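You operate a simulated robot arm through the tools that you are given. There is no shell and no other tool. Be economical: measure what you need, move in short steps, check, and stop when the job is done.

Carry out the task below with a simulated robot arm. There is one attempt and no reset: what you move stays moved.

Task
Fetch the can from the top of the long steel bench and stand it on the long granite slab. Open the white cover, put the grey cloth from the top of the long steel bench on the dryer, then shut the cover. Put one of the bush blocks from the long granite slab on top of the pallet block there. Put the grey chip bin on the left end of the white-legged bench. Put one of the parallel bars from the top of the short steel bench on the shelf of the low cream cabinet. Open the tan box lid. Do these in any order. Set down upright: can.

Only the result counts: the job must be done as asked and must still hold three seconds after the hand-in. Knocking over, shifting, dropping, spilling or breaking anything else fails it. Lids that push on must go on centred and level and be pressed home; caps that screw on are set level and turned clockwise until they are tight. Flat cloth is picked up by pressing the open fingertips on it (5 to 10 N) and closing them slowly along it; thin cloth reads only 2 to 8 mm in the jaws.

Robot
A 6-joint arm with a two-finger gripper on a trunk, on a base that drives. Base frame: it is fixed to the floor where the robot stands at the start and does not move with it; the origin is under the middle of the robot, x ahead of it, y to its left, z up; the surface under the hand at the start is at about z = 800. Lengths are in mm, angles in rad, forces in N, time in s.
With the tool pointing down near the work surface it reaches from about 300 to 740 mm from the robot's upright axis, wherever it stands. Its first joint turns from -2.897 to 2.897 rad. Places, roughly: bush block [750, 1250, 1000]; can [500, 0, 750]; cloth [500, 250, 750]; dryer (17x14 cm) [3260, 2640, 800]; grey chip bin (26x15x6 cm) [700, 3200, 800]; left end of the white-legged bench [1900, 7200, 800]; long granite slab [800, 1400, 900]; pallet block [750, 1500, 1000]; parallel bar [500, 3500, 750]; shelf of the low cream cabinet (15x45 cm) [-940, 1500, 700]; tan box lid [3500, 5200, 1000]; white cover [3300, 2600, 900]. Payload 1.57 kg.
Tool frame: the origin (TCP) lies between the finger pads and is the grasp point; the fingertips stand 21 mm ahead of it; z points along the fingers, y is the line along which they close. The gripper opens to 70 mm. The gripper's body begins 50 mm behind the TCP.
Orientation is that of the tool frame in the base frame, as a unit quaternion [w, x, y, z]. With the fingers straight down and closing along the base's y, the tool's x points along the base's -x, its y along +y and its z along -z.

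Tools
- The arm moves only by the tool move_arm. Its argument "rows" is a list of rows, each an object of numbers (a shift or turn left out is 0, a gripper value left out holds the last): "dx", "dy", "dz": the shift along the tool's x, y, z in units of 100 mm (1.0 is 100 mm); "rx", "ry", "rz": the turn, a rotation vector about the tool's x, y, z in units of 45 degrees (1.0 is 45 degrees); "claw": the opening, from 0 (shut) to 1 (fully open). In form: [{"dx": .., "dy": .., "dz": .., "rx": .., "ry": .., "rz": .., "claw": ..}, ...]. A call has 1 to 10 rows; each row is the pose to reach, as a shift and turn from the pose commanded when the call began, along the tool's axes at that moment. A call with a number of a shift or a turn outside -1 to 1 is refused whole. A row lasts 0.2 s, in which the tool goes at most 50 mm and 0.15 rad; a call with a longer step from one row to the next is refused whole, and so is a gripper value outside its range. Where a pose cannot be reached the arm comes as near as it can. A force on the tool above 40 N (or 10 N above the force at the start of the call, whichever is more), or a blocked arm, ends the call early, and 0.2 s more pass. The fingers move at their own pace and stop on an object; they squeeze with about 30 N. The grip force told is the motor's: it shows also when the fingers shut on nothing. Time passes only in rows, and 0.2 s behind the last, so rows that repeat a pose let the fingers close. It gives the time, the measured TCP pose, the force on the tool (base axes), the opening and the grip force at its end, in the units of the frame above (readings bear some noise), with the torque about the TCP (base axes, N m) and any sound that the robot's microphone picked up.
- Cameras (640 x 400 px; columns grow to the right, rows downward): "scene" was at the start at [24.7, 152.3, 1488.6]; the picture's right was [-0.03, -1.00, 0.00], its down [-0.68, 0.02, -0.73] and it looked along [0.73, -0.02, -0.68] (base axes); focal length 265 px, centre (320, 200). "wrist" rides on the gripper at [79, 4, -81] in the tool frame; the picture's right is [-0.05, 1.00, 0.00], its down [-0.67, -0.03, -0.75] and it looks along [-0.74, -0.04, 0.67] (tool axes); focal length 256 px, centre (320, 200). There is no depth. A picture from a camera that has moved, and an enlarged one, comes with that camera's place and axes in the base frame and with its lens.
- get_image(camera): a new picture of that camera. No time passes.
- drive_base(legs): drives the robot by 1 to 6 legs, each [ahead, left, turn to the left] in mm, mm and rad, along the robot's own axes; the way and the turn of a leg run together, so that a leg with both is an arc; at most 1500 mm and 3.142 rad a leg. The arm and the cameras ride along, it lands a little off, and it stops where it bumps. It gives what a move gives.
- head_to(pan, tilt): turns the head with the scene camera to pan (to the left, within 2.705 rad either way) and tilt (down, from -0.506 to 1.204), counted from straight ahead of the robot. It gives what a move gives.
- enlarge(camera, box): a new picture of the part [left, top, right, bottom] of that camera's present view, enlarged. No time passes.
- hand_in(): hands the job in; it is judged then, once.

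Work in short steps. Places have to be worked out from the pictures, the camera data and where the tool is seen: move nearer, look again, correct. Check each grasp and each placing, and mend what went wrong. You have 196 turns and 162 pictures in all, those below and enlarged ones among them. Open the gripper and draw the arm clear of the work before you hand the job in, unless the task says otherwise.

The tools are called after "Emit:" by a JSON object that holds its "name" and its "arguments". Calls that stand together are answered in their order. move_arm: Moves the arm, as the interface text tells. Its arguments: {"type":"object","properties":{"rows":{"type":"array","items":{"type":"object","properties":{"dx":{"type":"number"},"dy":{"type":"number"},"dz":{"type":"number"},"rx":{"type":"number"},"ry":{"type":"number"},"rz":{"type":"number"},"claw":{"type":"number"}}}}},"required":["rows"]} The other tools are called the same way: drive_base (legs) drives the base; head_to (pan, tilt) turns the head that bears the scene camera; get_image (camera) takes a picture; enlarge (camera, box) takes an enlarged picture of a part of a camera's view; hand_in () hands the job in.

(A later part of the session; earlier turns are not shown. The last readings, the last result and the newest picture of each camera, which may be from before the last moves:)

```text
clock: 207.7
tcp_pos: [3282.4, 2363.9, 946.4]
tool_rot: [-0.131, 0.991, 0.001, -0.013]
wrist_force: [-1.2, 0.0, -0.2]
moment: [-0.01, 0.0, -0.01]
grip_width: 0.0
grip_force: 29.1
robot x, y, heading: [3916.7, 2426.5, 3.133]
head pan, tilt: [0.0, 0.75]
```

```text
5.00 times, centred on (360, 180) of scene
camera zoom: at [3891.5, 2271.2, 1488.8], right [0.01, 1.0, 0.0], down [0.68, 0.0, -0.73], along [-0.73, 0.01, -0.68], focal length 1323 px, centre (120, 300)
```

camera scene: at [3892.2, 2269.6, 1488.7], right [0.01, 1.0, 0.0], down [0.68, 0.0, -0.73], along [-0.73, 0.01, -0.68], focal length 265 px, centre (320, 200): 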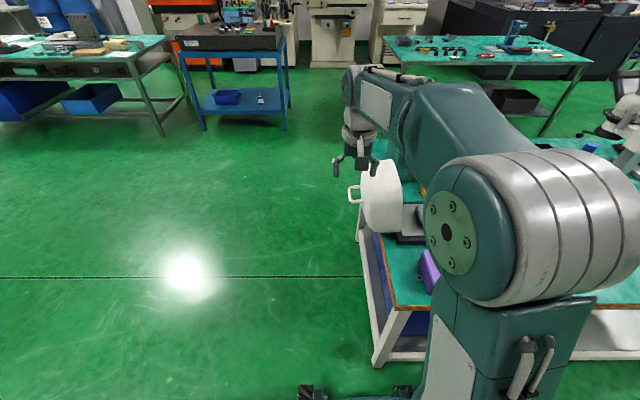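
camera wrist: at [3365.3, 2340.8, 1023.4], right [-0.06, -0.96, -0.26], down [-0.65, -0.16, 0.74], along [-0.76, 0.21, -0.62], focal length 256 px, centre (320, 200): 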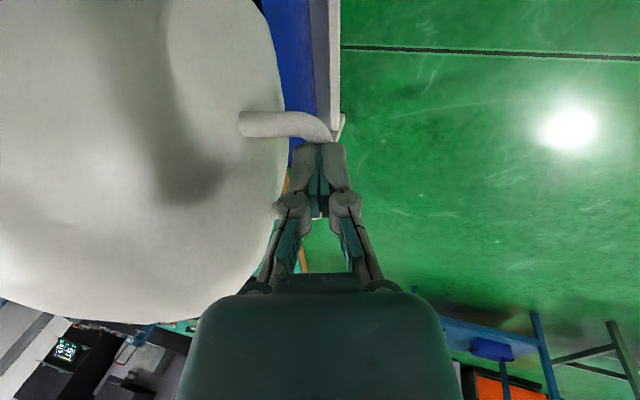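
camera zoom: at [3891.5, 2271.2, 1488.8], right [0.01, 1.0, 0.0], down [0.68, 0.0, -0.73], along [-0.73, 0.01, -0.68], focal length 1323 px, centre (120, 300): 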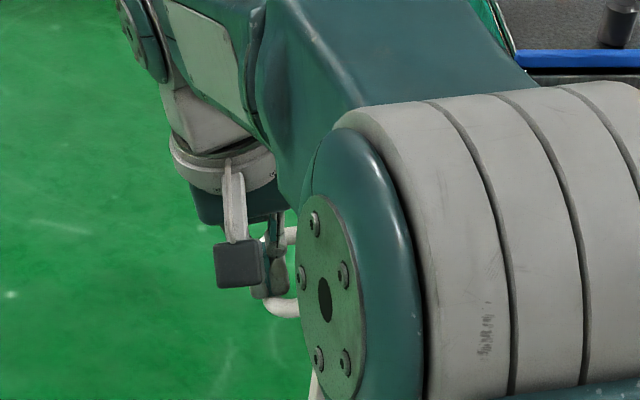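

The bar seems to sit just below the fingertips (z≈918). I'll reopen, descend 20 mm and close once more.

Emit:
{"name": "move_arm", "arguments": {"rows": [{"claw": 0.37, "dz": -0.03}, {"claw": 0.37, "dz": -0.03}, {"dy": 0.03, "dz": 0.04}, {"dy": 0.03, "dz": 0.12}, {"dy": 0.03, "dz": 0.2}, {"dy": 0.03, "dz": 0.2, "claw": 0.15}, {"dy": 0.03, "dz": 0.2, "claw": 0}, {"dy": 0.03, "dz": 0.2}, {"dy": 0.03, "dz": 0.2}]}}

Emit:
{"name": "get_image", "arguments": {"camera": "wrist"}}

```text
clock: 209.8
tcp_pos: [3280.2, 2371.6, 927.6]
tool_rot: [-0.133, 0.991, 0.0, -0.015]
wrist_force: [-11.0, 16.0, -3.8]
moment: [0.05, -0.01, 0.74]
grip_width: 13.1
grip_force: 32.1
robot x, y, heading: [3915.8, 2425.2, 3.135]
head pan, tilt: [0.0, 0.75]
stopped in row 9: the force on the tool passed its limit at 41 N (the readings are from after the stop); the commanded pose is now the measured one
```

```text
60 pictures are left
camera wrist: at [3363.2, 2346.7, 1003.4], right [-0.06, -0.96, -0.26], down [-0.64, -0.16, 0.75], along [-0.76, 0.21, -0.61], focal length 256 px, centre (320, 200)
```

wrist: 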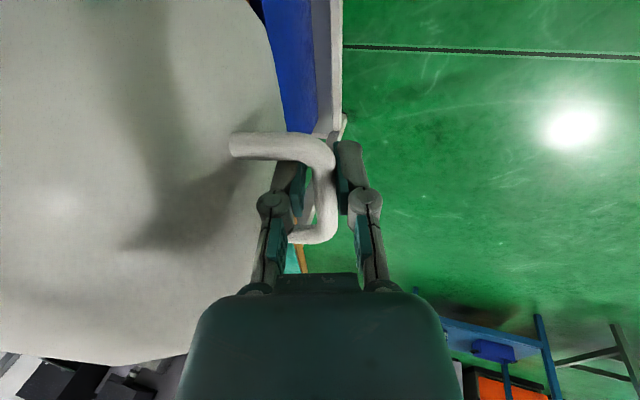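

The bar is gripped at 13 mm. I'll close along the arc with constant tool orientation, letting the bar pivot in the grip, starting with 15°.

Emit:
{"name": "move_arm", "arguments": {"rows": [{"dy": -0.078, "dz": -0.052}, {"dy": -0.159, "dz": -0.099}, {"dy": -0.241, "dz": -0.143}, {"dy": -0.325, "dz": -0.183}, {"dy": -0.41, "dz": -0.22}, {"dy": -0.498, "dz": -0.253}]}}

```text
clock: 211.3
tcp_pos: [3279.5, 2407.9, 970.0]
tool_rot: [-0.129, 0.991, 0.001, -0.025]
wrist_force: [-13.8, -4.2, 0.4]
moment: [-0.33, 0.42, 0.82]
grip_width: 11.9
grip_force: 32.0
robot x, y, heading: [3913.7, 2423.6, 3.129]
head pan, tilt: [0.0, 0.75]
stopped in row 6: the force on the tool passed its limit at 41 N (the readings are from after the stop); the commanded pose is now the measured one
```

The motion follows an arc, slightly steeper than planned. I'll refit and continue 15° more.

Emit:
{"name": "move_arm", "arguments": {"rows": [{"dx": -0.01, "dy": -0.085, "dz": -0.036}, {"dx": -0.01, "dy": -0.175, "dz": -0.066}, {"dx": -0.01, "dy": -0.265, "dz": -0.093}, {"dx": -0.01, "dy": -0.355, "dz": -0.116}, {"dx": -0.01, "dy": -0.445, "dz": -0.136}, {"dx": -0.01, "dy": -0.537, "dz": -0.152}]}}

Emit:
{"name": "get_image", "arguments": {"camera": "scene"}}

```text
clock: 212.7
tcp_pos: [3280.2, 2457.1, 999.0]
tool_rot: [-0.13, 0.991, 0.0, -0.025]
wrist_force: [-24.7, -5.8, 10.5]
moment: [-0.14, 0.34, 0.65]
grip_width: 11.3
grip_force: 32.5
robot x, y, heading: [3919.3, 2426.5, 3.136]
head pan, tilt: [0.0, 0.75]
```

```text
59 pictures are left
camera scene: at [3890.1, 2270.3, 1488.7], right [0.01, 1.0, 0.0], down [0.68, 0.0, -0.73], along [-0.73, 0.01, -0.68], focal length 265 px, centre (320, 200)
```

scene: 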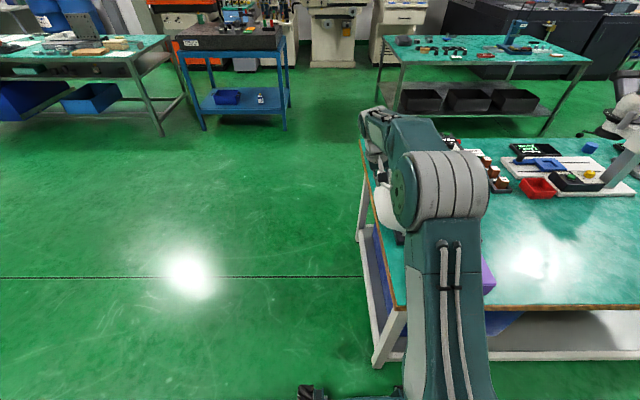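

Nicely tracking. I'll retrace the opening points in reverse.

Emit:
{"name": "move_arm", "arguments": {"rows": [{"dx": -0.01, "dy": -0.125, "dz": -0.028}, {"dx": -0.01, "dy": -0.25, "dz": -0.046}, {"dx": -0.01, "dy": -0.39, "dz": -0.05}, {"dx": -0.01, "dy": -0.527, "dz": -0.045}, {"dx": -0.01, "dy": -0.65, "dz": -0.022}, {"dx": -0.01, "dy": -0.775, "dz": 0.006}, {"dx": -0.01, "dy": -0.9, "dz": 0.04}]}}

```text
clock: 214.3
tcp_pos: [3280.2, 2545.6, 1014.9]
tool_rot: [-0.13, 0.991, 0.0, -0.02]
wrist_force: [-14.9, -2.0, -13.7]
moment: [-0.13, 0.5, 0.46]
grip_width: 11.1
grip_force: 31.7
robot x, y, heading: [3919.0, 2428.1, 3.136]
head pan, tilt: [0.0, 0.75]
```

I'll continue past vertical, lowering slightly.

Emit:
{"name": "move_arm", "arguments": {"rows": [{"dx": -0.01, "dy": -0.12, "dz": 0.045}, {"dx": -0.01, "dy": -0.235, "dz": 0.09}, {"dx": -0.01, "dy": -0.353, "dz": 0.141}, {"dx": -0.01, "dy": -0.493, "dz": 0.225}, {"dx": -0.01, "dy": -0.633, "dz": 0.32}, {"dx": -0.01, "dy": -0.774, "dz": 0.435}, {"dx": -0.01, "dy": -0.855, "dz": 0.519}]}}

```text
clock: 215.9
tcp_pos: [3279.3, 2640.4, 985.6]
tool_rot: [-0.13, 0.991, 0.0, -0.019]
wrist_force: [25.1, -10.6, -18.3]
moment: [-0.18, -0.37, -0.03]
grip_width: 11.3
grip_force: 31.6
robot x, y, heading: [3916.1, 2423.5, 3.137]
head pan, tilt: [0.0, 0.75]
```

I'll finish the last degrees and press home lightly.

Emit:
{"name": "move_arm", "arguments": {"rows": [{"dx": 0.01, "dy": -0.085, "dz": 0.09}, {"dx": 0.01, "dy": -0.17, "dz": 0.187}, {"dx": 0.01, "dy": -0.25, "dz": 0.284}, {"dx": 0.01, "dy": -0.265, "dz": 0.31}]}}

Emit:
{"name": "enlarge", "arguments": {"camera": "scene", "box": [340, 130, 500, 250]}}

```text
clock: 216.9
tcp_pos: [3278.9, 2669.1, 964.5]
tool_rot: [-0.129, 0.991, 0.002, -0.019]
wrist_force: [18.5, -32.3, -18.5]
moment: [-0.45, -0.88, -0.28]
grip_width: 11.6
grip_force: 32.3
robot x, y, heading: [3917.6, 2423.3, 3.138]
head pan, tilt: [0.0, 0.75]
```

```text
3.33 times, centred on (420, 190) of scene
camera zoom: at [3890.6, 2265.8, 1488.2], right [0.01, 1.0, 0.0], down [0.68, 0.0, -0.73], along [-0.73, 0.01, -0.68], focal length 882 px, centre (-13, 233)
```

zoom: 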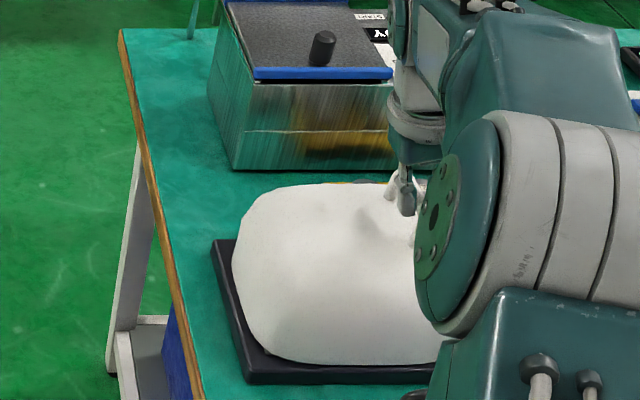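

It looks shut. I'll release the handle and withdraw.

Emit:
{"name": "move_arm", "arguments": {"rows": [{"claw": 0.5}, {"claw": 0.7}, {"claw": 0.7}, {"dz": -0.2}, {"dz": -0.5}, {"dz": -0.9}]}}

Emit:
{"name": "move_arm", "arguments": {"rows": [{"dz": -0.3, "dx": 0.3, "rx": -0.15}, {"dz": -0.6, "dx": 0.6, "rx": -0.33}, {"dz": -0.6, "dx": 0.9, "dy": 0.3, "rx": -0.33}]}}

Emit:
{"name": "get_image", "arguments": {"camera": "wrist"}}

Emit:
{"name": "enlarge", "arguments": {"camera": "scene", "box": [340, 130, 500, 250]}}

```text
clock: 218.3
tcp_pos: [3281.9, 2652.3, 1053.3]
tool_rot: [-0.13, 0.991, 0.0, -0.022]
wrist_force: [-1.2, -0.3, -1.4]
moment: [0.01, -0.01, 0.0]
grip_width: 48.7
grip_force: 0.2
robot x, y, heading: [3918.2, 2427.2, 3.138]
head pan, tilt: [0.0, 0.75]
```

```text
clock: 219.1
tcp_pos: [3373.5, 2601.7, 1099.4]
tool_rot: [0.0, 1.0, 0.004, -0.022]
wrist_force: [-0.2, 0.9, -0.7]
moment: [0.02, 0.0, 0.0]
grip_width: 49.4
grip_force: 0.1
robot x, y, heading: [3916.0, 2426.9, 3.133]
head pan, tilt: [0.0, 0.75]
```

```text
57 pictures are left
camera wrist: at [3457.7, 2600.2, 1178.5], right [-0.05, -1.0, 0.0], down [-0.63, 0.03, 0.77], along [-0.77, 0.04, -0.63], focal length 256 px, centre (320, 200)
```

wrist: 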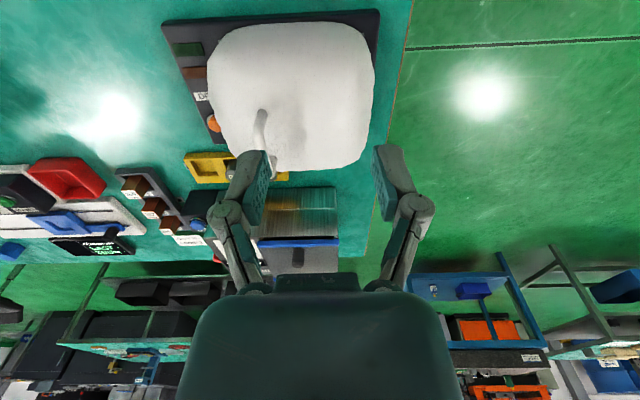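

```text
3.33 times, centred on (420, 190) of scene
camera zoom: at [3891.6, 2271.1, 1488.8], right [0.01, 1.0, 0.0], down [0.68, 0.0, -0.73], along [-0.73, 0.01, -0.68], focal length 882 px, centre (-13, 233)
```

zoom: 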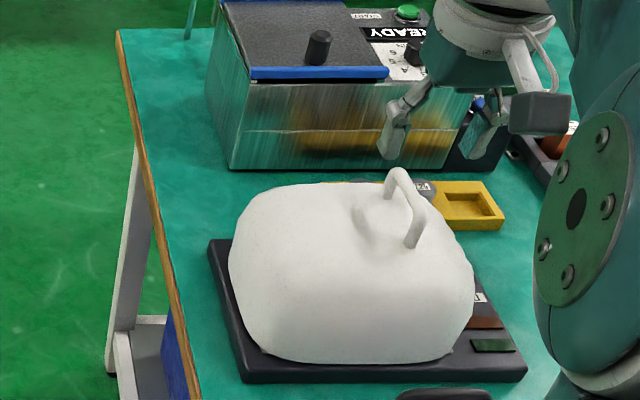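

The cover is shut over the cloth. Next is the tan box lid at about (3500, 5200). I'll back up, turn to +y and drive north.

Emit:
{"name": "drive_base", "arguments": {"legs": [[-200, 0, 0], [0, 0, -1.567], [1500, 0, 0], [400, 0, 0]]}}

Emit:
{"name": "head_to", "arguments": {"pan": 0.3, "tilt": 0.55}}

Emit:
{"name": "get_image", "arguments": {"camera": "scene"}}

```text
clock: 233.6
tcp_pos: [4311.0, 4857.0, 1100.2]
tool_rot: [-0.017, 0.707, -0.706, -0.015]
wrist_force: [1.3, 0.9, 0.0]
moment: [0.01, -0.01, -0.01]
grip_width: 48.9
grip_force: 0.2
robot x, y, heading: [4127.8, 4316.1, 1.557]
head pan, tilt: [0.0, 0.75]
```

```text
clock: 234.3
tcp_pos: [4311.5, 4857.7, 1101.1]
tool_rot: [-0.017, 0.708, -0.706, -0.015]
wrist_force: [0.2, -0.6, 0.6]
moment: [0.0, 0.01, 0.0]
grip_width: 49.1
grip_force: 0.2
robot x, y, heading: [4129.1, 4313.3, 1.56]
head pan, tilt: [0.3, 0.55]
```

```text
55 pictures are left
camera scene: at [3949.6, 4345.4, 1506.3], right [0.96, 0.28, 0.0], down [0.15, -0.5, -0.85], along [-0.24, 0.82, -0.52], focal length 265 px, centre (320, 200)
```

scene: 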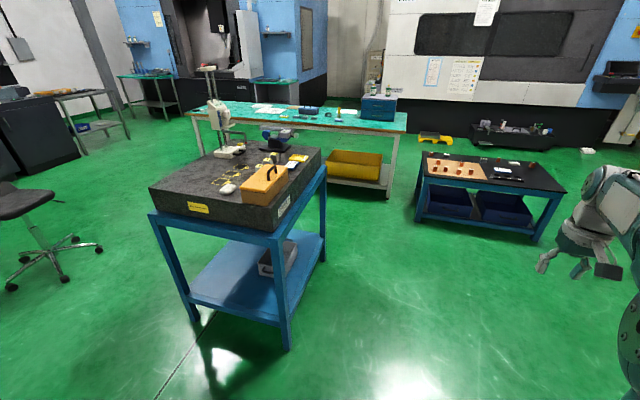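

The tan box sits near the slab's +x edge at about (3400, 5290). I'll go to (4128, 5290) and turn to face it.

Emit:
{"name": "drive_base", "arguments": {"legs": [[970, 0, 0], [0, 0, 1.58], [150, 0, 0]]}}

Emit:
{"name": "head_to", "arguments": {"pan": 0.0, "tilt": 0.8}}

Emit:
{"name": "get_image", "arguments": {"camera": "scene"}}

Emit:
{"name": "get_image", "arguments": {"camera": "wrist"}}

```text
clock: 244.3
tcp_pos: [3450.7, 5469.3, 1100.3]
tool_rot: [-0.001, 1.0, 0.008, -0.023]
wrist_force: [-1.1, -0.8, 1.2]
moment: [-0.01, 0.01, -0.02]
grip_width: 49.0
grip_force: 0.1
robot x, y, heading: [3994.6, 5298.0, -3.136]
head pan, tilt: [0.3, 0.55]
```

```text
clock: 245.1
tcp_pos: [3451.3, 5469.1, 1101.6]
tool_rot: [-0.001, 1.0, 0.008, -0.023]
wrist_force: [0.9, 0.4, -0.4]
moment: [0.03, -0.02, -0.04]
grip_width: 49.2
grip_force: 0.1
robot x, y, heading: [3995.6, 5294.6, -3.141]
head pan, tilt: [0.0, 0.799]
```

```text
54 pictures are left
camera scene: at [3973.1, 5141.5, 1485.0], right [0.0, 1.0, 0.0], down [0.72, 0.0, -0.7], along [-0.7, 0.0, -0.72], focal length 265 px, centre (320, 200)
```

scene: 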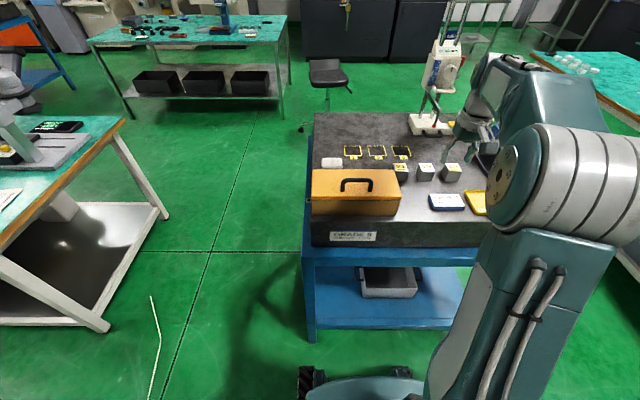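

```text
53 pictures are left
camera wrist: at [3534.7, 5466.7, 1179.1], right [-0.04, -1.0, 0.0], down [-0.63, 0.02, 0.77], along [-0.77, 0.03, -0.63], focal length 256 px, centre (320, 200)
```

wrist: 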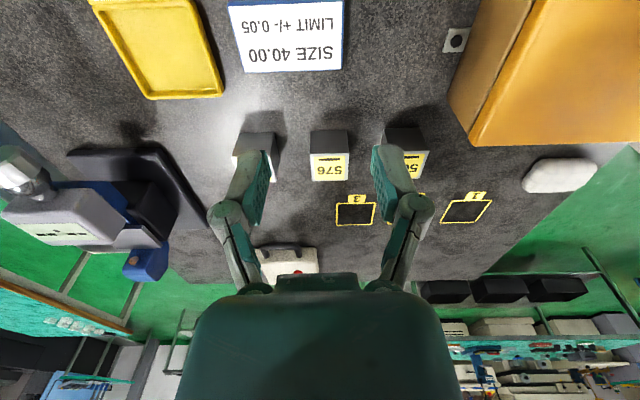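

Emit:
{"name": "enlarge", "arguments": {"camera": "scene", "box": [300, 140, 420, 260]}}

```text
3.33 times, centred on (360, 200) of scene
camera zoom: at [3973.1, 5141.5, 1485.0], right [0.0, 1.0, 0.0], down [0.72, 0.0, -0.7], along [-0.7, 0.0, -0.72], focal length 882 px, centre (187, 200)
```

zoom: 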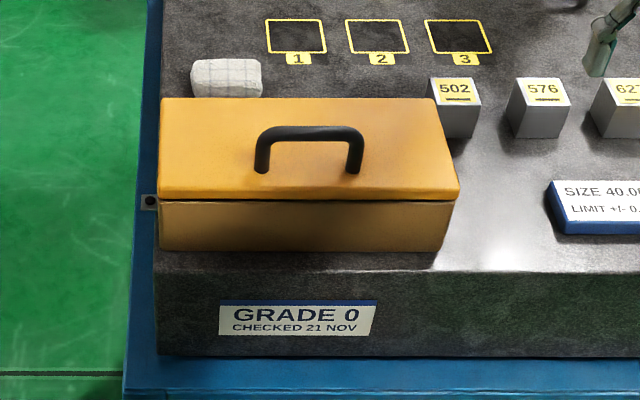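

The lid's handle bar runs along y at about (3479, 5235, 1047), offset to +x, so the hinge is on the far (-x) side. I'll move over it, level the tool and turn it 90°.

Emit:
{"name": "move_arm", "arguments": {"rows": [{"dy": 0.4, "dx": 0.15, "dz": -0.2, "ry": 0.058, "claw": 1}, {"dy": 0.8, "dx": 0.28, "dz": -0.3, "ry": 0.058}, {"dy": 1.0, "dx": 0.28, "dz": -0.3, "ry": 0.058}]}}

Emit:
{"name": "move_arm", "arguments": {"rows": [{"dy": 0.3, "rz": 0.18}, {"dy": 0.6, "rz": 0.36}, {"dy": 0.9, "rz": 0.54}, {"dy": 1.0, "rz": 0.72}, {"dy": 1.0, "rz": 0.9}, {"dy": 1.0, "rz": 1.0}]}}

Emit:
{"name": "move_arm", "arguments": {"rows": [{"rz": 0.18}, {"rz": 0.36}, {"rz": 0.54}, {"rz": 0.72}, {"rz": 0.9}, {"rz": 0.99}, {"rz": 0.99}]}}

Emit:
{"name": "get_image", "arguments": {"camera": "wrist"}}

Emit:
{"name": "enlarge", "arguments": {"camera": "scene", "box": [300, 110, 420, 230]}}

```text
clock: 245.9
tcp_pos: [3481.8, 5368.9, 1128.0]
tool_rot: [-0.001, 1.0, 0.008, 0.001]
wrist_force: [-0.1, -0.5, 0.7]
moment: [0.01, 0.02, 0.01]
grip_width: 70.1
grip_force: 0.1
robot x, y, heading: [3997.0, 5295.6, -3.144]
head pan, tilt: [0.0, 0.799]
```

```text
clock: 247.3
tcp_pos: [3483.4, 5268.3, 1131.2]
tool_rot: [0.0, 0.926, -0.376, -0.001]
wrist_force: [0.0, -0.4, -0.2]
moment: [0.01, 0.01, 0.0]
grip_width: 70.0
grip_force: 0.0
robot x, y, heading: [3994.0, 5295.7, -3.138]
head pan, tilt: [0.0, 0.799]
```

```text
clock: 248.9
tcp_pos: [3483.9, 5269.2, 1128.7]
tool_rot: [-0.001, 0.715, -0.699, -0.001]
wrist_force: [-0.5, 0.8, -0.5]
moment: [0.02, 0.01, -0.04]
grip_width: 70.2
grip_force: 0.0
robot x, y, heading: [3994.6, 5292.8, -3.141]
head pan, tilt: [0.0, 0.799]
```

```text
51 pictures are left
camera wrist: at [3482.3, 5189.7, 1211.1], right [-1.0, 0.03, 0.0], down [0.02, 0.67, 0.75], along [0.02, 0.75, -0.67], focal length 256 px, centre (320, 200)
```

wrist: 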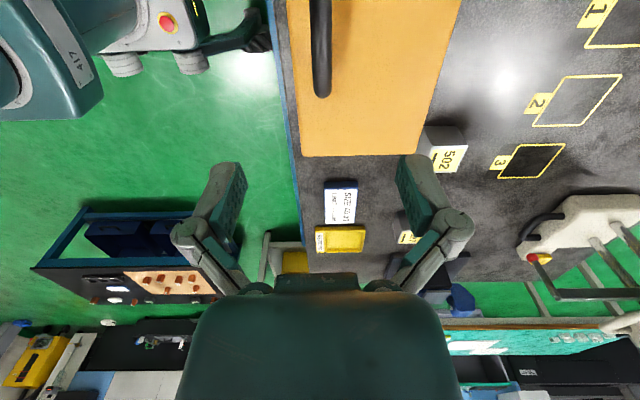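

```text
3.33 times, centred on (360, 170) of scene
camera zoom: at [3973.4, 5140.5, 1484.8], right [0.0, 1.0, 0.0], down [0.72, 0.0, -0.7], along [-0.7, 0.0, -0.72], focal length 882 px, centre (187, 300)
```

zoom: 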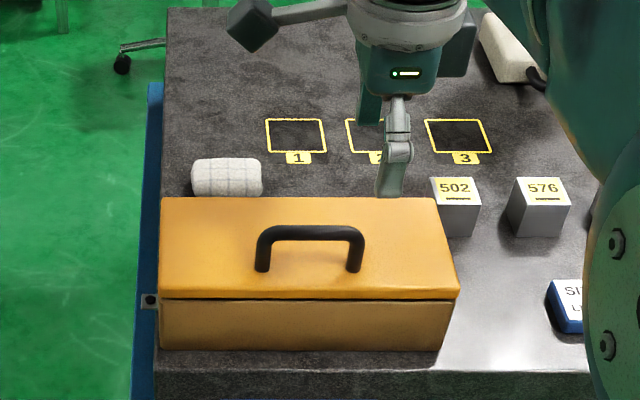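

The bar is at x≈3483, y≈5232, z≈1047. I'll centre on it, lower to z≈1049 and close.

Emit:
{"name": "move_arm", "arguments": {"rows": [{"dx": 0.3}, {"dx": 0.37, "dz": 0.3}, {"dx": 0.37, "dz": 0.6}, {"dx": 0.37, "dz": 0.8}, {"dx": 0.37, "dz": 0.8, "claw": 0.4}, {"dx": 0.37, "dz": 0.8, "claw": 0}, {"dx": 0.37, "dz": 0.8}, {"dx": 0.37, "dz": 0.8}]}}

```text
clock: 250.8
tcp_pos: [3483.2, 5230.2, 1049.5]
tool_rot: [0.003, 0.715, -0.699, -0.005]
wrist_force: [-28.2, -1.0, -13.4]
moment: [-0.11, 0.03, -0.42]
grip_width: 10.9
grip_force: 31.5
robot x, y, heading: [3994.1, 5293.7, -3.142]
head pan, tilt: [0.0, 0.799]
stopped in row 8: the force on the tool passed its limit at 41 N (the readings are from after the stop); the commanded pose is now the measured one
```

The bar is gripped. I'll lift along the hinge arc, centred near x=3396, z=1000.

Emit:
{"name": "move_arm", "arguments": {"rows": [{"dy": 0.02, "dz": -0.03}, {"dy": 0.05, "dz": -0.073}, {"dy": 0.1, "dz": -0.142}, {"dy": 0.16, "dz": -0.206}, {"dy": 0.224, "dz": -0.265}, {"dy": 0.292, "dz": -0.317}, {"dy": 0.364, "dz": -0.364}]}}

Emit:
{"name": "enlarge", "arguments": {"camera": "scene", "box": [300, 110, 420, 230]}}

```text
clock: 252.4
tcp_pos: [3449.7, 5230.8, 1088.0]
tool_rot: [0.003, 0.715, -0.699, -0.004]
wrist_force: [-3.1, 4.4, -8.6]
moment: [0.56, -0.14, -0.45]
grip_width: 11.1
grip_force: 32.2
robot x, y, heading: [3995.7, 5295.1, -3.137]
head pan, tilt: [0.0, 0.799]
```

```text
3.33 times, centred on (360, 170) of scene
camera zoom: at [3971.8, 5141.6, 1484.9], right [0.0, 1.0, 0.0], down [0.72, 0.0, -0.7], along [-0.7, 0.0, -0.72], focal length 882 px, centre (187, 300)
```

zoom: 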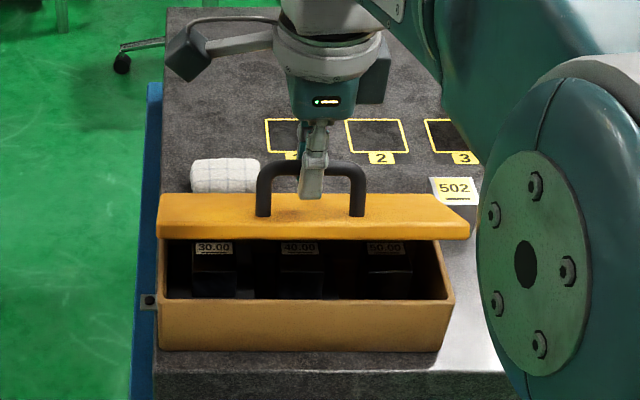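

Opening smoothly, with low forces. I'll continue to about 80°.

Emit:
{"name": "move_arm", "arguments": {"rows": [{"dy": 0.076, "dz": -0.04}, {"dy": 0.156, "dz": -0.074}, {"dy": 0.238, "dz": -0.1}, {"dy": 0.323, "dz": -0.119}, {"dy": 0.408, "dz": -0.131}, {"dy": 0.495, "dz": -0.135}, {"dy": 0.581, "dz": -0.132}, {"dy": 0.666, "dz": -0.121}, {"dy": 0.751, "dz": -0.103}, {"dy": 0.833, "dz": -0.077}]}}

Emit:
{"name": "enlarge", "arguments": {"camera": "scene", "box": [300, 110, 420, 230]}}

```text
clock: 254.6
tcp_pos: [3365.5, 5231.2, 1095.1]
tool_rot: [0.004, 0.715, -0.699, -0.003]
wrist_force: [-6.2, 11.3, 21.4]
moment: [0.06, 0.03, -0.52]
grip_width: 11.3
grip_force: 32.2
robot x, y, heading: [3996.1, 5291.3, -3.138]
head pan, tilt: [0.0, 0.799]
```

```text
3.33 times, centred on (360, 170) of scene
camera zoom: at [3973.0, 5143.2, 1485.2], right [0.0, 1.0, 0.0], down [0.72, 0.0, -0.7], along [-0.7, 0.0, -0.72], focal length 882 px, centre (187, 300)
```

zoom: 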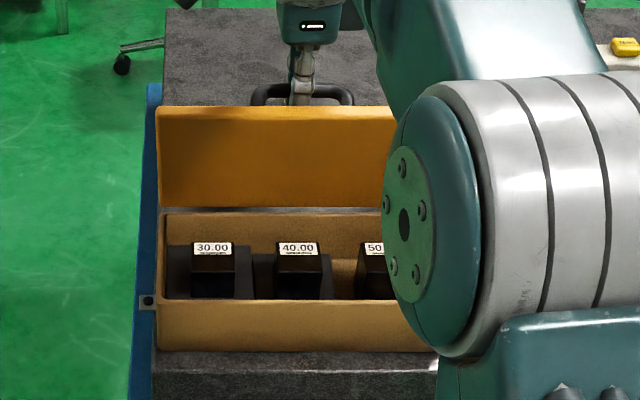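

The lid is about 80° open. I'll push it 20° further, past vertical, so it stays.

Emit:
{"name": "move_arm", "arguments": {"rows": [{"dy": 0.04, "dz": 0.0}, {"dy": 0.08, "dz": 0.023}, {"dy": 0.12, "dz": 0.042}, {"dy": 0.157, "dz": 0.062}, {"dy": 0.195, "dz": 0.085}, {"dy": 0.23, "dz": 0.108}, {"dy": 0.265, "dz": 0.134}, {"dy": 0.299, "dz": 0.16}]}}

Emit:
{"name": "enlarge", "arguments": {"camera": "scene", "box": [300, 110, 420, 230]}}

```text
clock: 256.4
tcp_pos: [3336.1, 5229.5, 1079.9]
tool_rot: [0.002, 0.715, -0.699, -0.003]
wrist_force: [0.8, 11.1, -1.3]
moment: [0.15, -0.11, -0.47]
grip_width: 11.0
grip_force: 31.8
robot x, y, heading: [3993.0, 5294.6, -3.14]
head pan, tilt: [0.0, 0.799]
```

```text
3.33 times, centred on (360, 170) of scene
camera zoom: at [3971.9, 5143.3, 1485.1], right [0.0, 1.0, 0.0], down [0.72, 0.0, -0.7], along [-0.7, 0.0, -0.72], focal length 882 px, centre (187, 300)
```

zoom: 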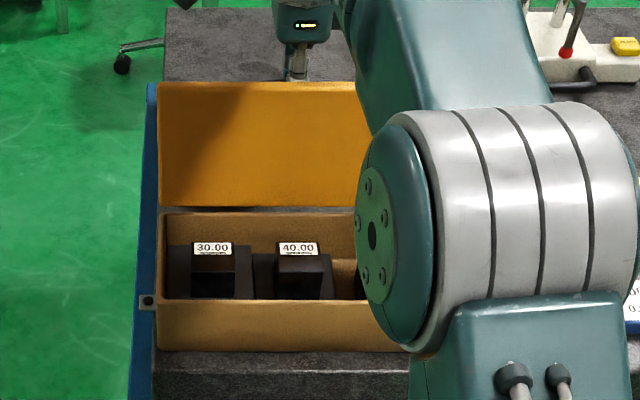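

It's about 100° open. I'll release with a limited opening, rise clear and verify.

Emit:
{"name": "move_arm", "arguments": {"rows": [{"claw": 0.32}, {"claw": 0.32}, {"dz": -0.15}, {"dz": -0.4}, {"dz": -0.8}, {"dz": -0.8}]}}

Emit:
{"name": "enlarge", "arguments": {"camera": "scene", "box": [300, 90, 440, 230]}}

```text
clock: 257.8
tcp_pos: [3335.3, 5227.2, 1160.1]
tool_rot: [0.004, 0.716, -0.698, -0.005]
wrist_force: [0.2, 0.3, 0.3]
moment: [-0.01, 0.0, 0.02]
grip_width: 22.3
grip_force: 0.0
robot x, y, heading: [3995.2, 5296.1, -3.141]
head pan, tilt: [0.0, 0.799]
```

```text
2.86 times, centred on (370, 160) of scene
camera zoom: at [3971.7, 5140.0, 1484.8], right [0.0, 1.0, 0.0], down [0.72, 0.0, -0.7], along [-0.7, 0.0, -0.72], focal length 756 px, centre (177, 314)
```

zoom: 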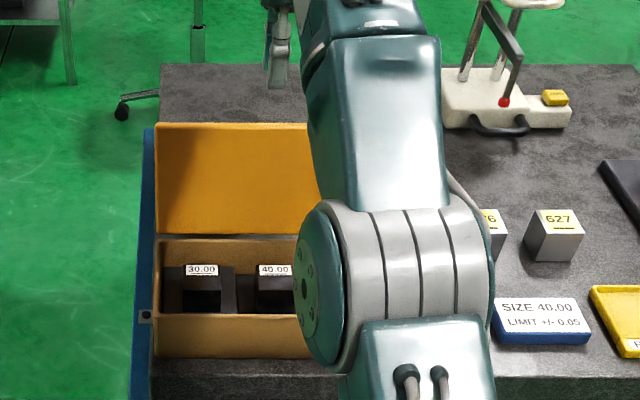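

The lid stays open. Next are the short-bench jobs. I'll rotate the tool back, retract and drive via the free aisle (y≈4450, then x≈1950).

Emit:
{"name": "drive_base", "arguments": {"legs": [[-150, 0, 0]]}}

Emit:
{"name": "move_arm", "arguments": {"rows": [{"dy": -0.3, "rz": -0.18}, {"dy": -0.6, "rz": -0.36}, {"dy": -0.9, "rz": -0.54}, {"dy": -1.0, "rz": -0.72}, {"dy": -1.0, "rz": -0.9}, {"dy": -1.0, "rz": -1.0}]}}

Emit:
{"name": "move_arm", "arguments": {"rows": [{"dx": 0.2, "rz": -0.18}, {"dx": 0.4, "rz": -0.36}, {"dx": 0.6, "rz": -0.54}, {"dx": 0.6, "rz": -0.72}, {"dx": 0.6, "rz": -0.9}, {"dx": 0.6, "rz": -0.98}]}}

Emit:
{"name": "drive_base", "arguments": {"legs": [[0, 850, 0], [1100, 0, 0], [1080, 0, 0]]}}

```text
clock: 259.2
tcp_pos: [3483.2, 5226.9, 1158.4]
tool_rot: [0.003, 0.715, -0.699, -0.004]
wrist_force: [-0.5, -0.2, 0.2]
moment: [0.0, 0.02, 0.04]
grip_width: 22.6
grip_force: 0.0
robot x, y, heading: [4145.8, 5293.4, -3.139]
head pan, tilt: [0.0, 0.799]
```

```text
clock: 260.6
tcp_pos: [3584.3, 5228.5, 1157.6]
tool_rot: [0.002, 0.929, -0.371, -0.006]
wrist_force: [-1.0, 0.0, -1.0]
moment: [-0.01, -0.02, 0.01]
grip_width: 22.4
grip_force: 0.0
robot x, y, heading: [4141.9, 5299.5, -3.14]
head pan, tilt: [0.0, 0.799]
```

```text
clock: 262.0
tcp_pos: [3628.6, 5187.8, 1158.5]
tool_rot: [-0.001, 1.0, 0.005, -0.006]
wrist_force: [-0.4, -0.5, -0.2]
moment: [0.03, 0.0, 0.02]
grip_width: 22.6
grip_force: 0.0
robot x, y, heading: [4144.5, 5297.2, -3.14]
head pan, tilt: [0.0, 0.799]
```

```text
clock: 277.0
tcp_pos: [1416.9, 4327.2, 1157.3]
tool_rot: [-0.001, 1.0, 0.009, -0.005]
wrist_force: [0.2, -0.7, 0.8]
moment: [-0.03, 0.0, -0.04]
grip_width: 22.7
grip_force: 0.1
robot x, y, heading: [1934.6, 4442.4, -3.127]
head pan, tilt: [0.0, 0.799]
```

I'm on track at (1935, 4442). I'll continue south along x≈1935, west to x≈600, then face +y.

Emit:
{"name": "drive_base", "arguments": {"legs": [[0, 970, 0], [0, 970, 0], [1330, 0, 0], [0, 0, -1.58]]}}

Emit:
{"name": "get_image", "arguments": {"camera": "scene"}}

```text
clock: 296.9
tcp_pos: [486.3, 2992.9, 1158.7]
tool_rot: [-0.006, 0.717, -0.697, -0.003]
wrist_force: [-0.4, 0.4, 0.4]
moment: [-0.02, 0.01, 0.0]
grip_width: 22.5
grip_force: 0.1
robot x, y, heading: [604.2, 2478.8, 1.593]
head pan, tilt: [0.0, 0.799]
```

```text
45 pictures are left
camera scene: at [448.0, 2499.3, 1484.8], right [1.0, 0.02, 0.0], down [0.02, -0.72, -0.7], along [-0.01, 0.7, -0.72], focal length 265 px, centre (320, 200)
```

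scene: 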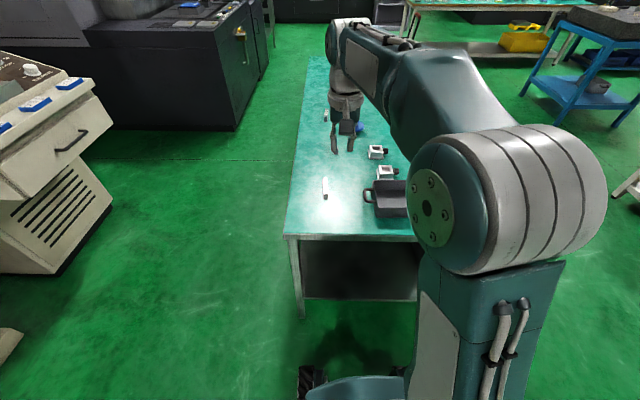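

A parallel bar lies at about (456, 3228) with its long axis along y. I'll drive 140 mm closer and lower toward it.

Emit:
{"name": "drive_base", "arguments": {"legs": [[140, 0, 0]]}}

Emit:
{"name": "move_arm", "arguments": {"rows": [{"dy": 0.2, "dz": 0.4, "claw": 0.6}, {"dy": 0.3, "dx": -0.2, "dz": 0.8}, {"dy": 0.3, "dx": -0.4, "dz": 1.0}, {"dy": 0.3, "dx": -0.5, "dz": 1.0}]}}

Emit:
{"name": "get_image", "arguments": {"camera": "wrist"}}

Emit:
{"name": "enlarge", "arguments": {"camera": "scene", "box": [270, 90, 430, 240]}}

```text
clock: 298.3
tcp_pos: [482.2, 3131.3, 1157.5]
tool_rot: [-0.004, 0.716, -0.698, -0.004]
wrist_force: [0.2, 0.4, 0.7]
moment: [-0.02, 0.0, 0.01]
grip_width: 22.5
grip_force: 0.0
robot x, y, heading: [597.7, 2617.5, 1.592]
head pan, tilt: [0.0, 0.799]
```

```text
clock: 299.3
tcp_pos: [449.2, 3184.0, 1059.8]
tool_rot: [-0.005, 0.716, -0.698, -0.004]
wrist_force: [-0.5, 0.4, 0.5]
moment: [-0.04, 0.01, 0.03]
grip_width: 41.9
grip_force: 0.1
robot x, y, heading: [596.4, 2628.1, 1.596]
head pan, tilt: [0.0, 0.799]
```

```text
44 pictures are left
camera wrist: at [448.6, 3102.8, 1141.4], right [-1.0, 0.03, 0.0], down [0.02, 0.66, 0.75], along [0.02, 0.75, -0.66], focal length 256 px, centre (320, 200)
```

wrist: 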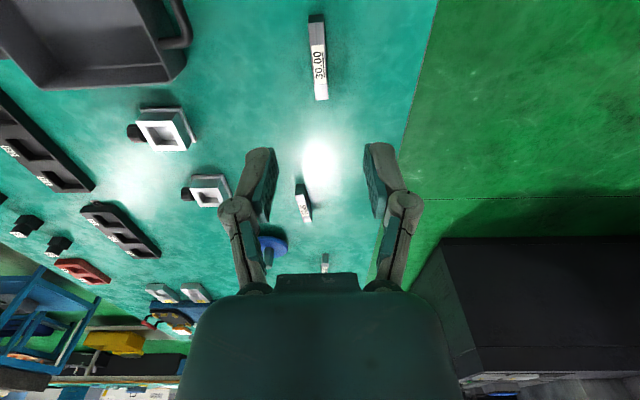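

```text
2.67 times, centred on (350, 165) of scene
camera zoom: at [444.7, 2640.0, 1484.8], right [1.0, 0.02, 0.0], down [0.02, -0.72, -0.7], along [-0.01, 0.7, -0.72], focal length 706 px, centre (240, 293)
```

zoom: 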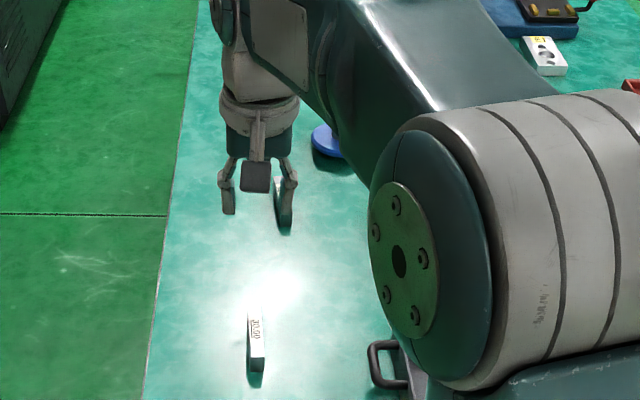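

The bar is about 20×85×30 mm, centred at about (452, 3221), top z≈830. I'll centre over it and go down.

Emit:
{"name": "move_arm", "arguments": {"rows": [{"dx": -0.2, "dy": -0.03, "dz": 0.4}, {"dx": -0.37, "dy": -0.03, "dz": 0.8}, {"dx": -0.37, "dy": -0.03, "dz": 1.0}]}}

Emit:
{"name": "move_arm", "arguments": {"rows": [{"dz": 0.4}, {"dz": 0.7}, {"dz": 0.7}]}}

Emit:
{"name": "get_image", "arguments": {"camera": "wrist"}}

```text
clock: 300.1
tcp_pos: [453.6, 3220.1, 960.7]
tool_rot: [-0.005, 0.716, -0.698, -0.004]
wrist_force: [-0.2, 0.5, 0.2]
moment: [-0.01, -0.01, -0.03]
grip_width: 42.1
grip_force: 0.0
robot x, y, heading: [598.8, 2622.0, 1.593]
head pan, tilt: [0.0, 0.799]
```

```text
clock: 300.9
tcp_pos: [453.9, 3220.4, 891.8]
tool_rot: [-0.005, 0.716, -0.698, -0.004]
wrist_force: [0.5, -1.0, 0.2]
moment: [0.01, -0.02, -0.01]
grip_width: 41.7
grip_force: 0.1
robot x, y, heading: [601.9, 2623.5, 1.591]
head pan, tilt: [0.0, 0.799]
```

```text
42 pictures are left
camera wrist: at [452.2, 3140.8, 971.9], right [-1.0, 0.03, 0.0], down [0.02, 0.66, 0.75], along [0.02, 0.75, -0.66], focal length 256 px, centre (320, 200)
```

wrist: 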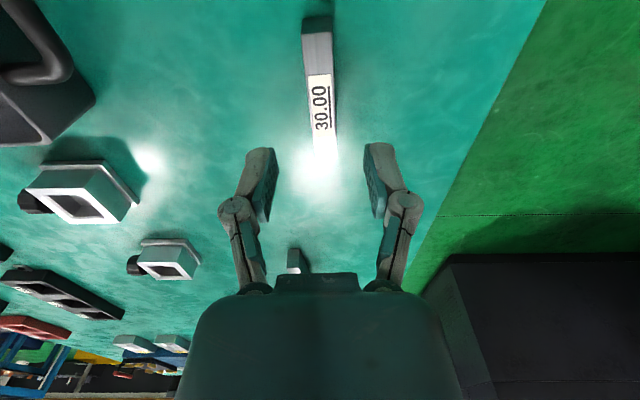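

Aligned. I'll descend to z≈823 and grip.

Emit:
{"name": "move_arm", "arguments": {"rows": [{"dz": 0.3}, {"dz": 0.5}, {"dz": 0.6}, {"dz": 0.65}, {"dz": 0.69}, {"dz": 0.69, "claw": 0.2}, {"dz": 0.69, "claw": 0}, {"dz": 0.69}, {"dz": 0.69}]}}

Emit:
{"name": "move_arm", "arguments": {"rows": [{"dz": -0.2}, {"dz": -0.5}, {"dz": -1.0}]}}

Emit:
{"name": "get_image", "arguments": {"camera": "wrist"}}

```text
clock: 302.9
tcp_pos: [454.5, 3223.8, 822.4]
tool_rot: [-0.005, 0.716, -0.698, -0.005]
wrist_force: [-3.7, 1.6, 6.2]
moment: [0.08, 0.05, 0.03]
grip_width: 17.8
grip_force: 30.2
robot x, y, heading: [599.9, 2619.6, 1.597]
head pan, tilt: [0.0, 0.799]
```

```text
clock: 303.7
tcp_pos: [452.7, 3220.9, 924.5]
tool_rot: [-0.005, 0.717, -0.697, -0.003]
wrist_force: [0.4, 0.3, -4.2]
moment: [-0.05, 0.0, 0.03]
grip_width: 17.9
grip_force: 29.8
robot x, y, heading: [596.2, 2619.1, 1.595]
head pan, tilt: [0.0, 0.799]
```

```text
41 pictures are left
camera wrist: at [451.9, 3140.9, 1004.8], right [-1.0, 0.03, 0.0], down [0.02, 0.66, 0.75], along [0.02, 0.75, -0.66], focal length 256 px, centre (320, 200)
```

wrist: 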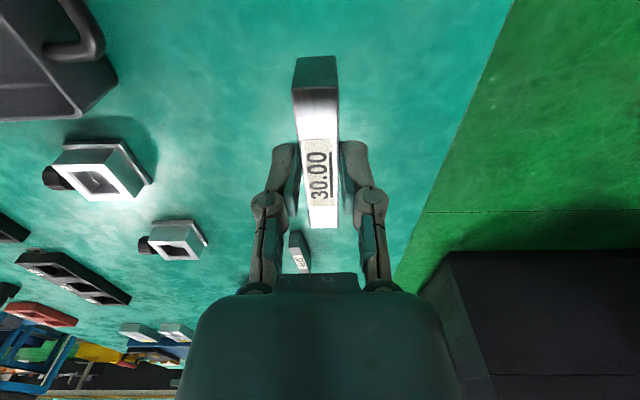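

The bar is held. I'll raise and retract, back out and drive to face the low cream cabinet near (-940, 1500).

Emit:
{"name": "move_arm", "arguments": {"rows": [{"dz": -0.3, "dx": 0.2}, {"dz": -0.6, "dx": 0.5}, {"dz": -1.0, "dx": 0.8}, {"dz": -1.0, "dx": 1.0, "dy": -0.3}]}}

Emit:
{"name": "drive_base", "arguments": {"legs": [[-230, 0, 0], [0, 0, 1.545], [580, 0, 0], [0, 880, 0]]}}

Emit:
{"name": "head_to", "arguments": {"pan": 0.0, "tilt": 0.65}}

Emit:
{"name": "get_image", "arguments": {"camera": "scene"}}

```text
clock: 304.7
tcp_pos: [488.0, 3118.4, 1019.2]
tool_rot: [-0.004, 0.716, -0.698, -0.004]
wrist_force: [0.1, 0.5, -4.3]
moment: [-0.04, 0.04, -0.01]
grip_width: 17.9
grip_force: 29.8
robot x, y, heading: [598.9, 2619.1, 1.589]
head pan, tilt: [0.0, 0.799]
```

```text
clock: 317.3
tcp_pos: [-472.3, 1405.3, 1019.0]
tool_rot: [-0.001, 1.0, -0.006, -0.006]
wrist_force: [-0.2, -0.1, -3.9]
moment: [-0.01, -0.05, 0.0]
grip_width: 17.6
grip_force: 29.4
robot x, y, heading: [28.3, 1498.0, 3.123]
head pan, tilt: [0.0, 0.799]
```

```text
clock: 318.0
tcp_pos: [-470.5, 1406.0, 1019.3]
tool_rot: [0.001, 1.0, -0.005, -0.007]
wrist_force: [0.5, 0.3, -4.0]
moment: [0.01, -0.01, -0.01]
grip_width: 17.6
grip_force: 30.0
robot x, y, heading: [28.9, 1501.2, 3.127]
head pan, tilt: [0.0, 0.649]
```

```text
40 pictures are left
camera scene: at [0.2, 1346.3, 1497.4], right [0.01, 1.0, 0.0], down [0.61, -0.01, -0.8], along [-0.8, 0.01, -0.61], focal length 265 px, centre (320, 200)
```

scene: 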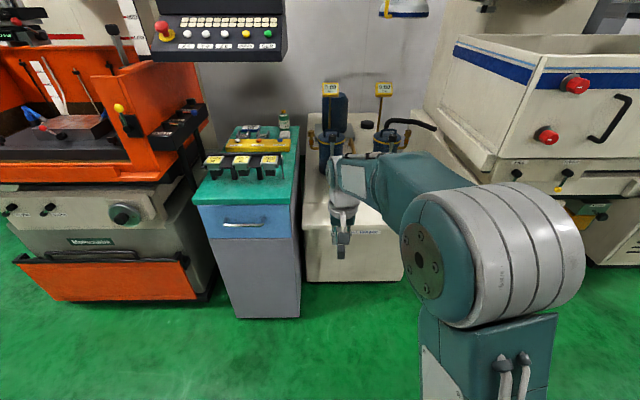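

The low cream cabinet is directly ahead. I'll enlarge it to find its shelf.

Emit:
{"name": "enlarge", "arguments": {"camera": "scene", "box": [280, 90, 460, 290]}}

Emit:
{"name": "get_image", "arguments": {"camera": "wrist"}}

```text
2.00 times, centred on (370, 190) of scene
camera zoom: at [0.2, 1346.3, 1497.4], right [0.01, 1.0, 0.0], down [0.61, -0.01, -0.8], along [-0.8, 0.01, -0.61], focal length 529 px, centre (220, 220)
```

zoom: 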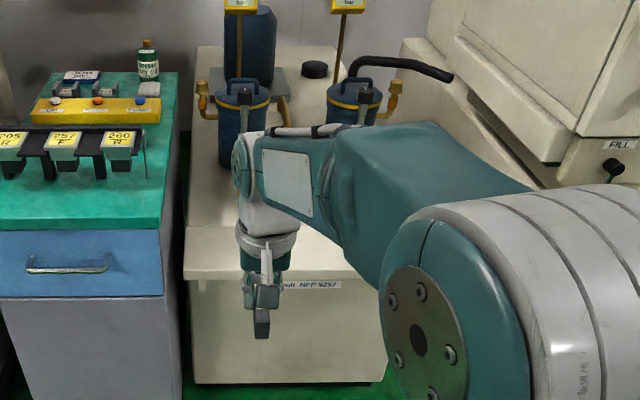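

```text
38 pictures are left
camera wrist: at [-390.5, 1401.4, 1100.4], right [-0.06, -1.0, 0.0], down [-0.66, 0.04, 0.75], along [-0.75, 0.05, -0.66], focal length 256 px, centre (320, 200)
```

wrist: 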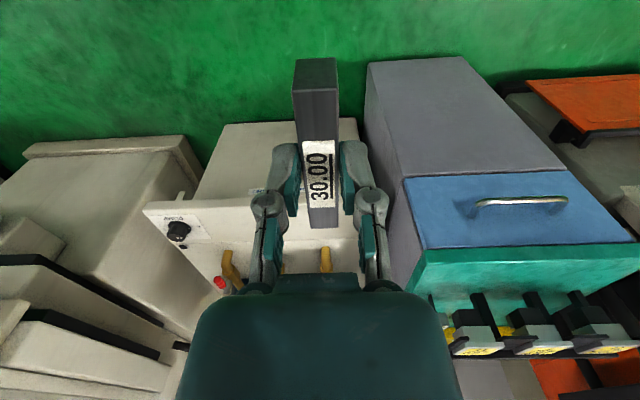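

The cabinet's front ledge runs from about x=-830 back to the pumps, y≈1280–1730, at z≈700. I'll drive closer (ahead 350, 70 toward +y) and look from above.

Emit:
{"name": "drive_base", "arguments": {"legs": [[0, -75, 0], [350, 0, 0]]}}

Emit:
{"name": "head_to", "arguments": {"pan": 0.0, "tilt": 0.85}}

Emit:
{"name": "get_image", "arguments": {"camera": "scene"}}

Emit:
{"name": "get_image", "arguments": {"camera": "wrist"}}

```text
clock: 321.0
tcp_pos: [-829.1, 1485.5, 1019.8]
tool_rot: [0.001, 1.0, -0.001, -0.007]
wrist_force: [-0.1, 0.7, -3.8]
moment: [0.02, -0.03, 0.03]
grip_width: 17.6
grip_force: 30.0
robot x, y, heading: [-325.4, 1578.8, 3.138]
head pan, tilt: [0.0, 0.649]
```

```text
clock: 321.7
tcp_pos: [-830.2, 1483.2, 1019.1]
tool_rot: [0.0, 1.0, -0.001, -0.007]
wrist_force: [-0.3, 0.7, -4.3]
moment: [-0.03, 0.0, -0.01]
grip_width: 17.7
grip_force: 29.6
robot x, y, heading: [-328.7, 1581.1, 3.136]
head pan, tilt: [0.0, 0.85]
```

```text
37 pictures are left
camera scene: at [-348.6, 1429.0, 1481.1], right [0.01, 1.0, 0.0], down [0.75, 0.0, -0.66], along [-0.66, 0.0, -0.75], focal length 265 px, centre (320, 200)
```

scene: 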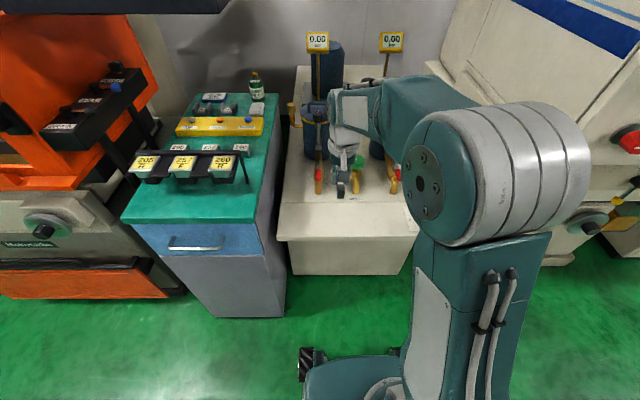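

```text
36 pictures are left
camera wrist: at [-747.9, 1480.0, 1100.8], right [-0.05, -1.0, 0.0], down [-0.66, 0.04, 0.75], along [-0.75, 0.04, -0.66], focal length 256 px, centre (320, 200)
```

wrist: 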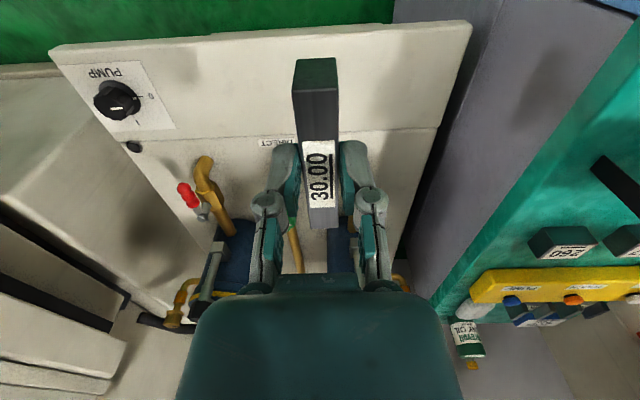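

The shelf is the front strip, x≈-840 to -985, z≈740–760. I'll target (-908, 1492) and descend in stages.

Emit:
{"name": "move_arm", "arguments": {"rows": [{"dx": -0.35, "dy": -0.05, "dz": 0.2}, {"dx": -0.7, "dy": -0.1, "dz": 0.5}, {"dx": -0.78, "dy": -0.1, "dz": 0.9}, {"dx": -0.78, "dy": -0.1, "dz": 1.0}]}}

Emit:
{"name": "get_image", "arguments": {"camera": "wrist"}}

Emit:
{"name": "enlarge", "arguments": {"camera": "scene", "box": [270, 80, 430, 260]}}

```text
clock: 322.7
tcp_pos: [-909.0, 1490.4, 920.1]
tool_rot: [-0.001, 1.0, -0.001, -0.008]
wrist_force: [0.6, -0.6, -3.7]
moment: [-0.01, -0.04, 0.03]
grip_width: 17.5
grip_force: 30.1
robot x, y, heading: [-326.7, 1574.3, 3.137]
head pan, tilt: [0.0, 0.85]
```

```text
35 pictures are left
camera wrist: at [-827.8, 1486.9, 1001.9], right [-0.05, -1.0, 0.0], down [-0.66, 0.03, 0.75], along [-0.75, 0.04, -0.66], focal length 256 px, centre (320, 200)
```

wrist: 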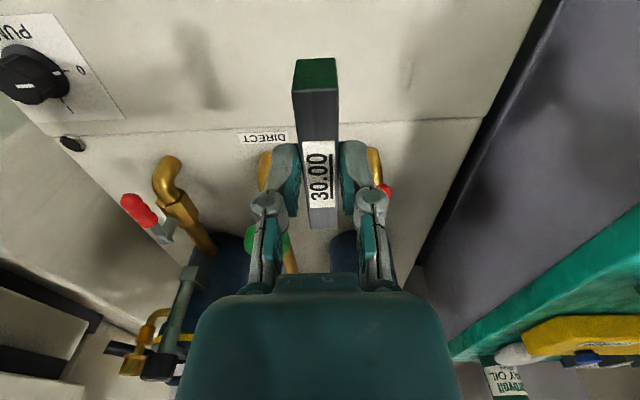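

```text
2.22 times, centred on (350, 170) of scene
camera zoom: at [-349.2, 1424.7, 1480.7], right [0.01, 1.0, 0.0], down [0.75, 0.0, -0.66], along [-0.66, 0.01, -0.75], focal length 588 px, centre (253, 267)
```

zoom: 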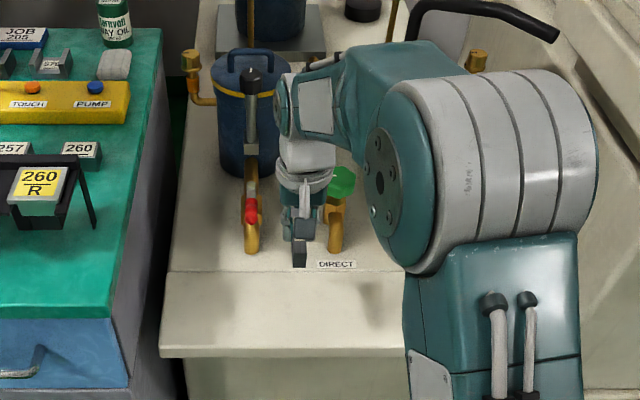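

Over the strip's centre. I'll descend toward expected contact near TCP z≈775.

Emit:
{"name": "move_arm", "arguments": {"rows": [{"dz": 0.3}, {"dz": 0.6}, {"dz": 0.9}, {"dz": 1.0}]}}

Emit:
{"name": "move_arm", "arguments": {"rows": [{"dz": 0.15}, {"dz": 0.25}, {"dz": 0.3}, {"dz": 0.34}, {"dz": 0.38}, {"dz": 0.42}, {"dz": 0.46}, {"dz": 0.5}]}}

```text
clock: 323.7
tcp_pos: [-907.5, 1492.1, 820.9]
tool_rot: [0.0, 1.0, 0.0, -0.008]
wrist_force: [1.3, -1.0, -4.2]
moment: [-0.01, -0.03, -0.02]
grip_width: 17.6
grip_force: 30.5
robot x, y, heading: [-333.2, 1583.6, 3.137]
head pan, tilt: [0.0, 0.85]
```

```text
clock: 325.5
tcp_pos: [-910.1, 1490.2, 770.6]
tool_rot: [-0.001, 1.0, -0.001, -0.007]
wrist_force: [-0.3, -0.1, -3.1]
moment: [0.01, -0.03, 0.01]
grip_width: 17.7
grip_force: 29.8
robot x, y, heading: [-327.1, 1579.2, 3.138]
head pan, tilt: [0.0, 0.85]
```

Emit:
{"name": "move_arm", "arguments": {"rows": [{"dz": 0.04}, {"dz": 0.08}, {"dz": 0.12}, {"dz": 0.16}, {"dz": 0.2}, {"dz": 0.24}, {"dz": 0.28}]}}

Emit:
{"name": "get_image", "arguments": {"camera": "wrist"}}

```text
clock: 327.1
tcp_pos: [-911.5, 1491.2, 742.4]
tool_rot: [-0.001, 1.0, -0.001, -0.007]
wrist_force: [-0.3, 0.1, -2.4]
moment: [0.02, -0.04, 0.02]
grip_width: 17.8
grip_force: 29.8
robot x, y, heading: [-328.8, 1580.4, 3.136]
head pan, tilt: [0.0, 0.85]
```

```text
33 pictures are left
camera wrist: at [-830.4, 1487.7, 823.4], right [-0.05, -1.0, 0.0], down [-0.66, 0.04, 0.75], along [-0.75, 0.04, -0.66], focal length 256 px, centre (320, 200)
```

wrist: 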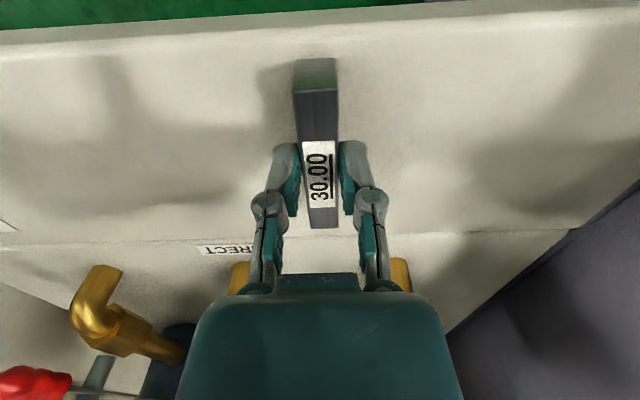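

The shelf must be around z≈705. I'll shift 15 mm deeper and keep creeping down.

Emit:
{"name": "move_arm", "arguments": {"rows": [{"dx": -0.1, "dz": 0.03}, {"dx": -0.15, "dz": 0.06}, {"dx": -0.15, "dz": 0.09}, {"dx": -0.15, "dz": 0.12}, {"dx": -0.15, "dz": 0.14}, {"dx": -0.15, "dz": 0.16}]}}

```text
clock: 328.5
tcp_pos: [-926.5, 1492.2, 726.6]
tool_rot: [-0.001, 1.0, -0.001, -0.008]
wrist_force: [-2.8, -0.1, 23.7]
moment: [0.01, 0.05, 0.04]
grip_width: 18.0
grip_force: 30.1
robot x, y, heading: [-328.3, 1579.8, 3.137]
head pan, tilt: [0.0, 0.85]
```

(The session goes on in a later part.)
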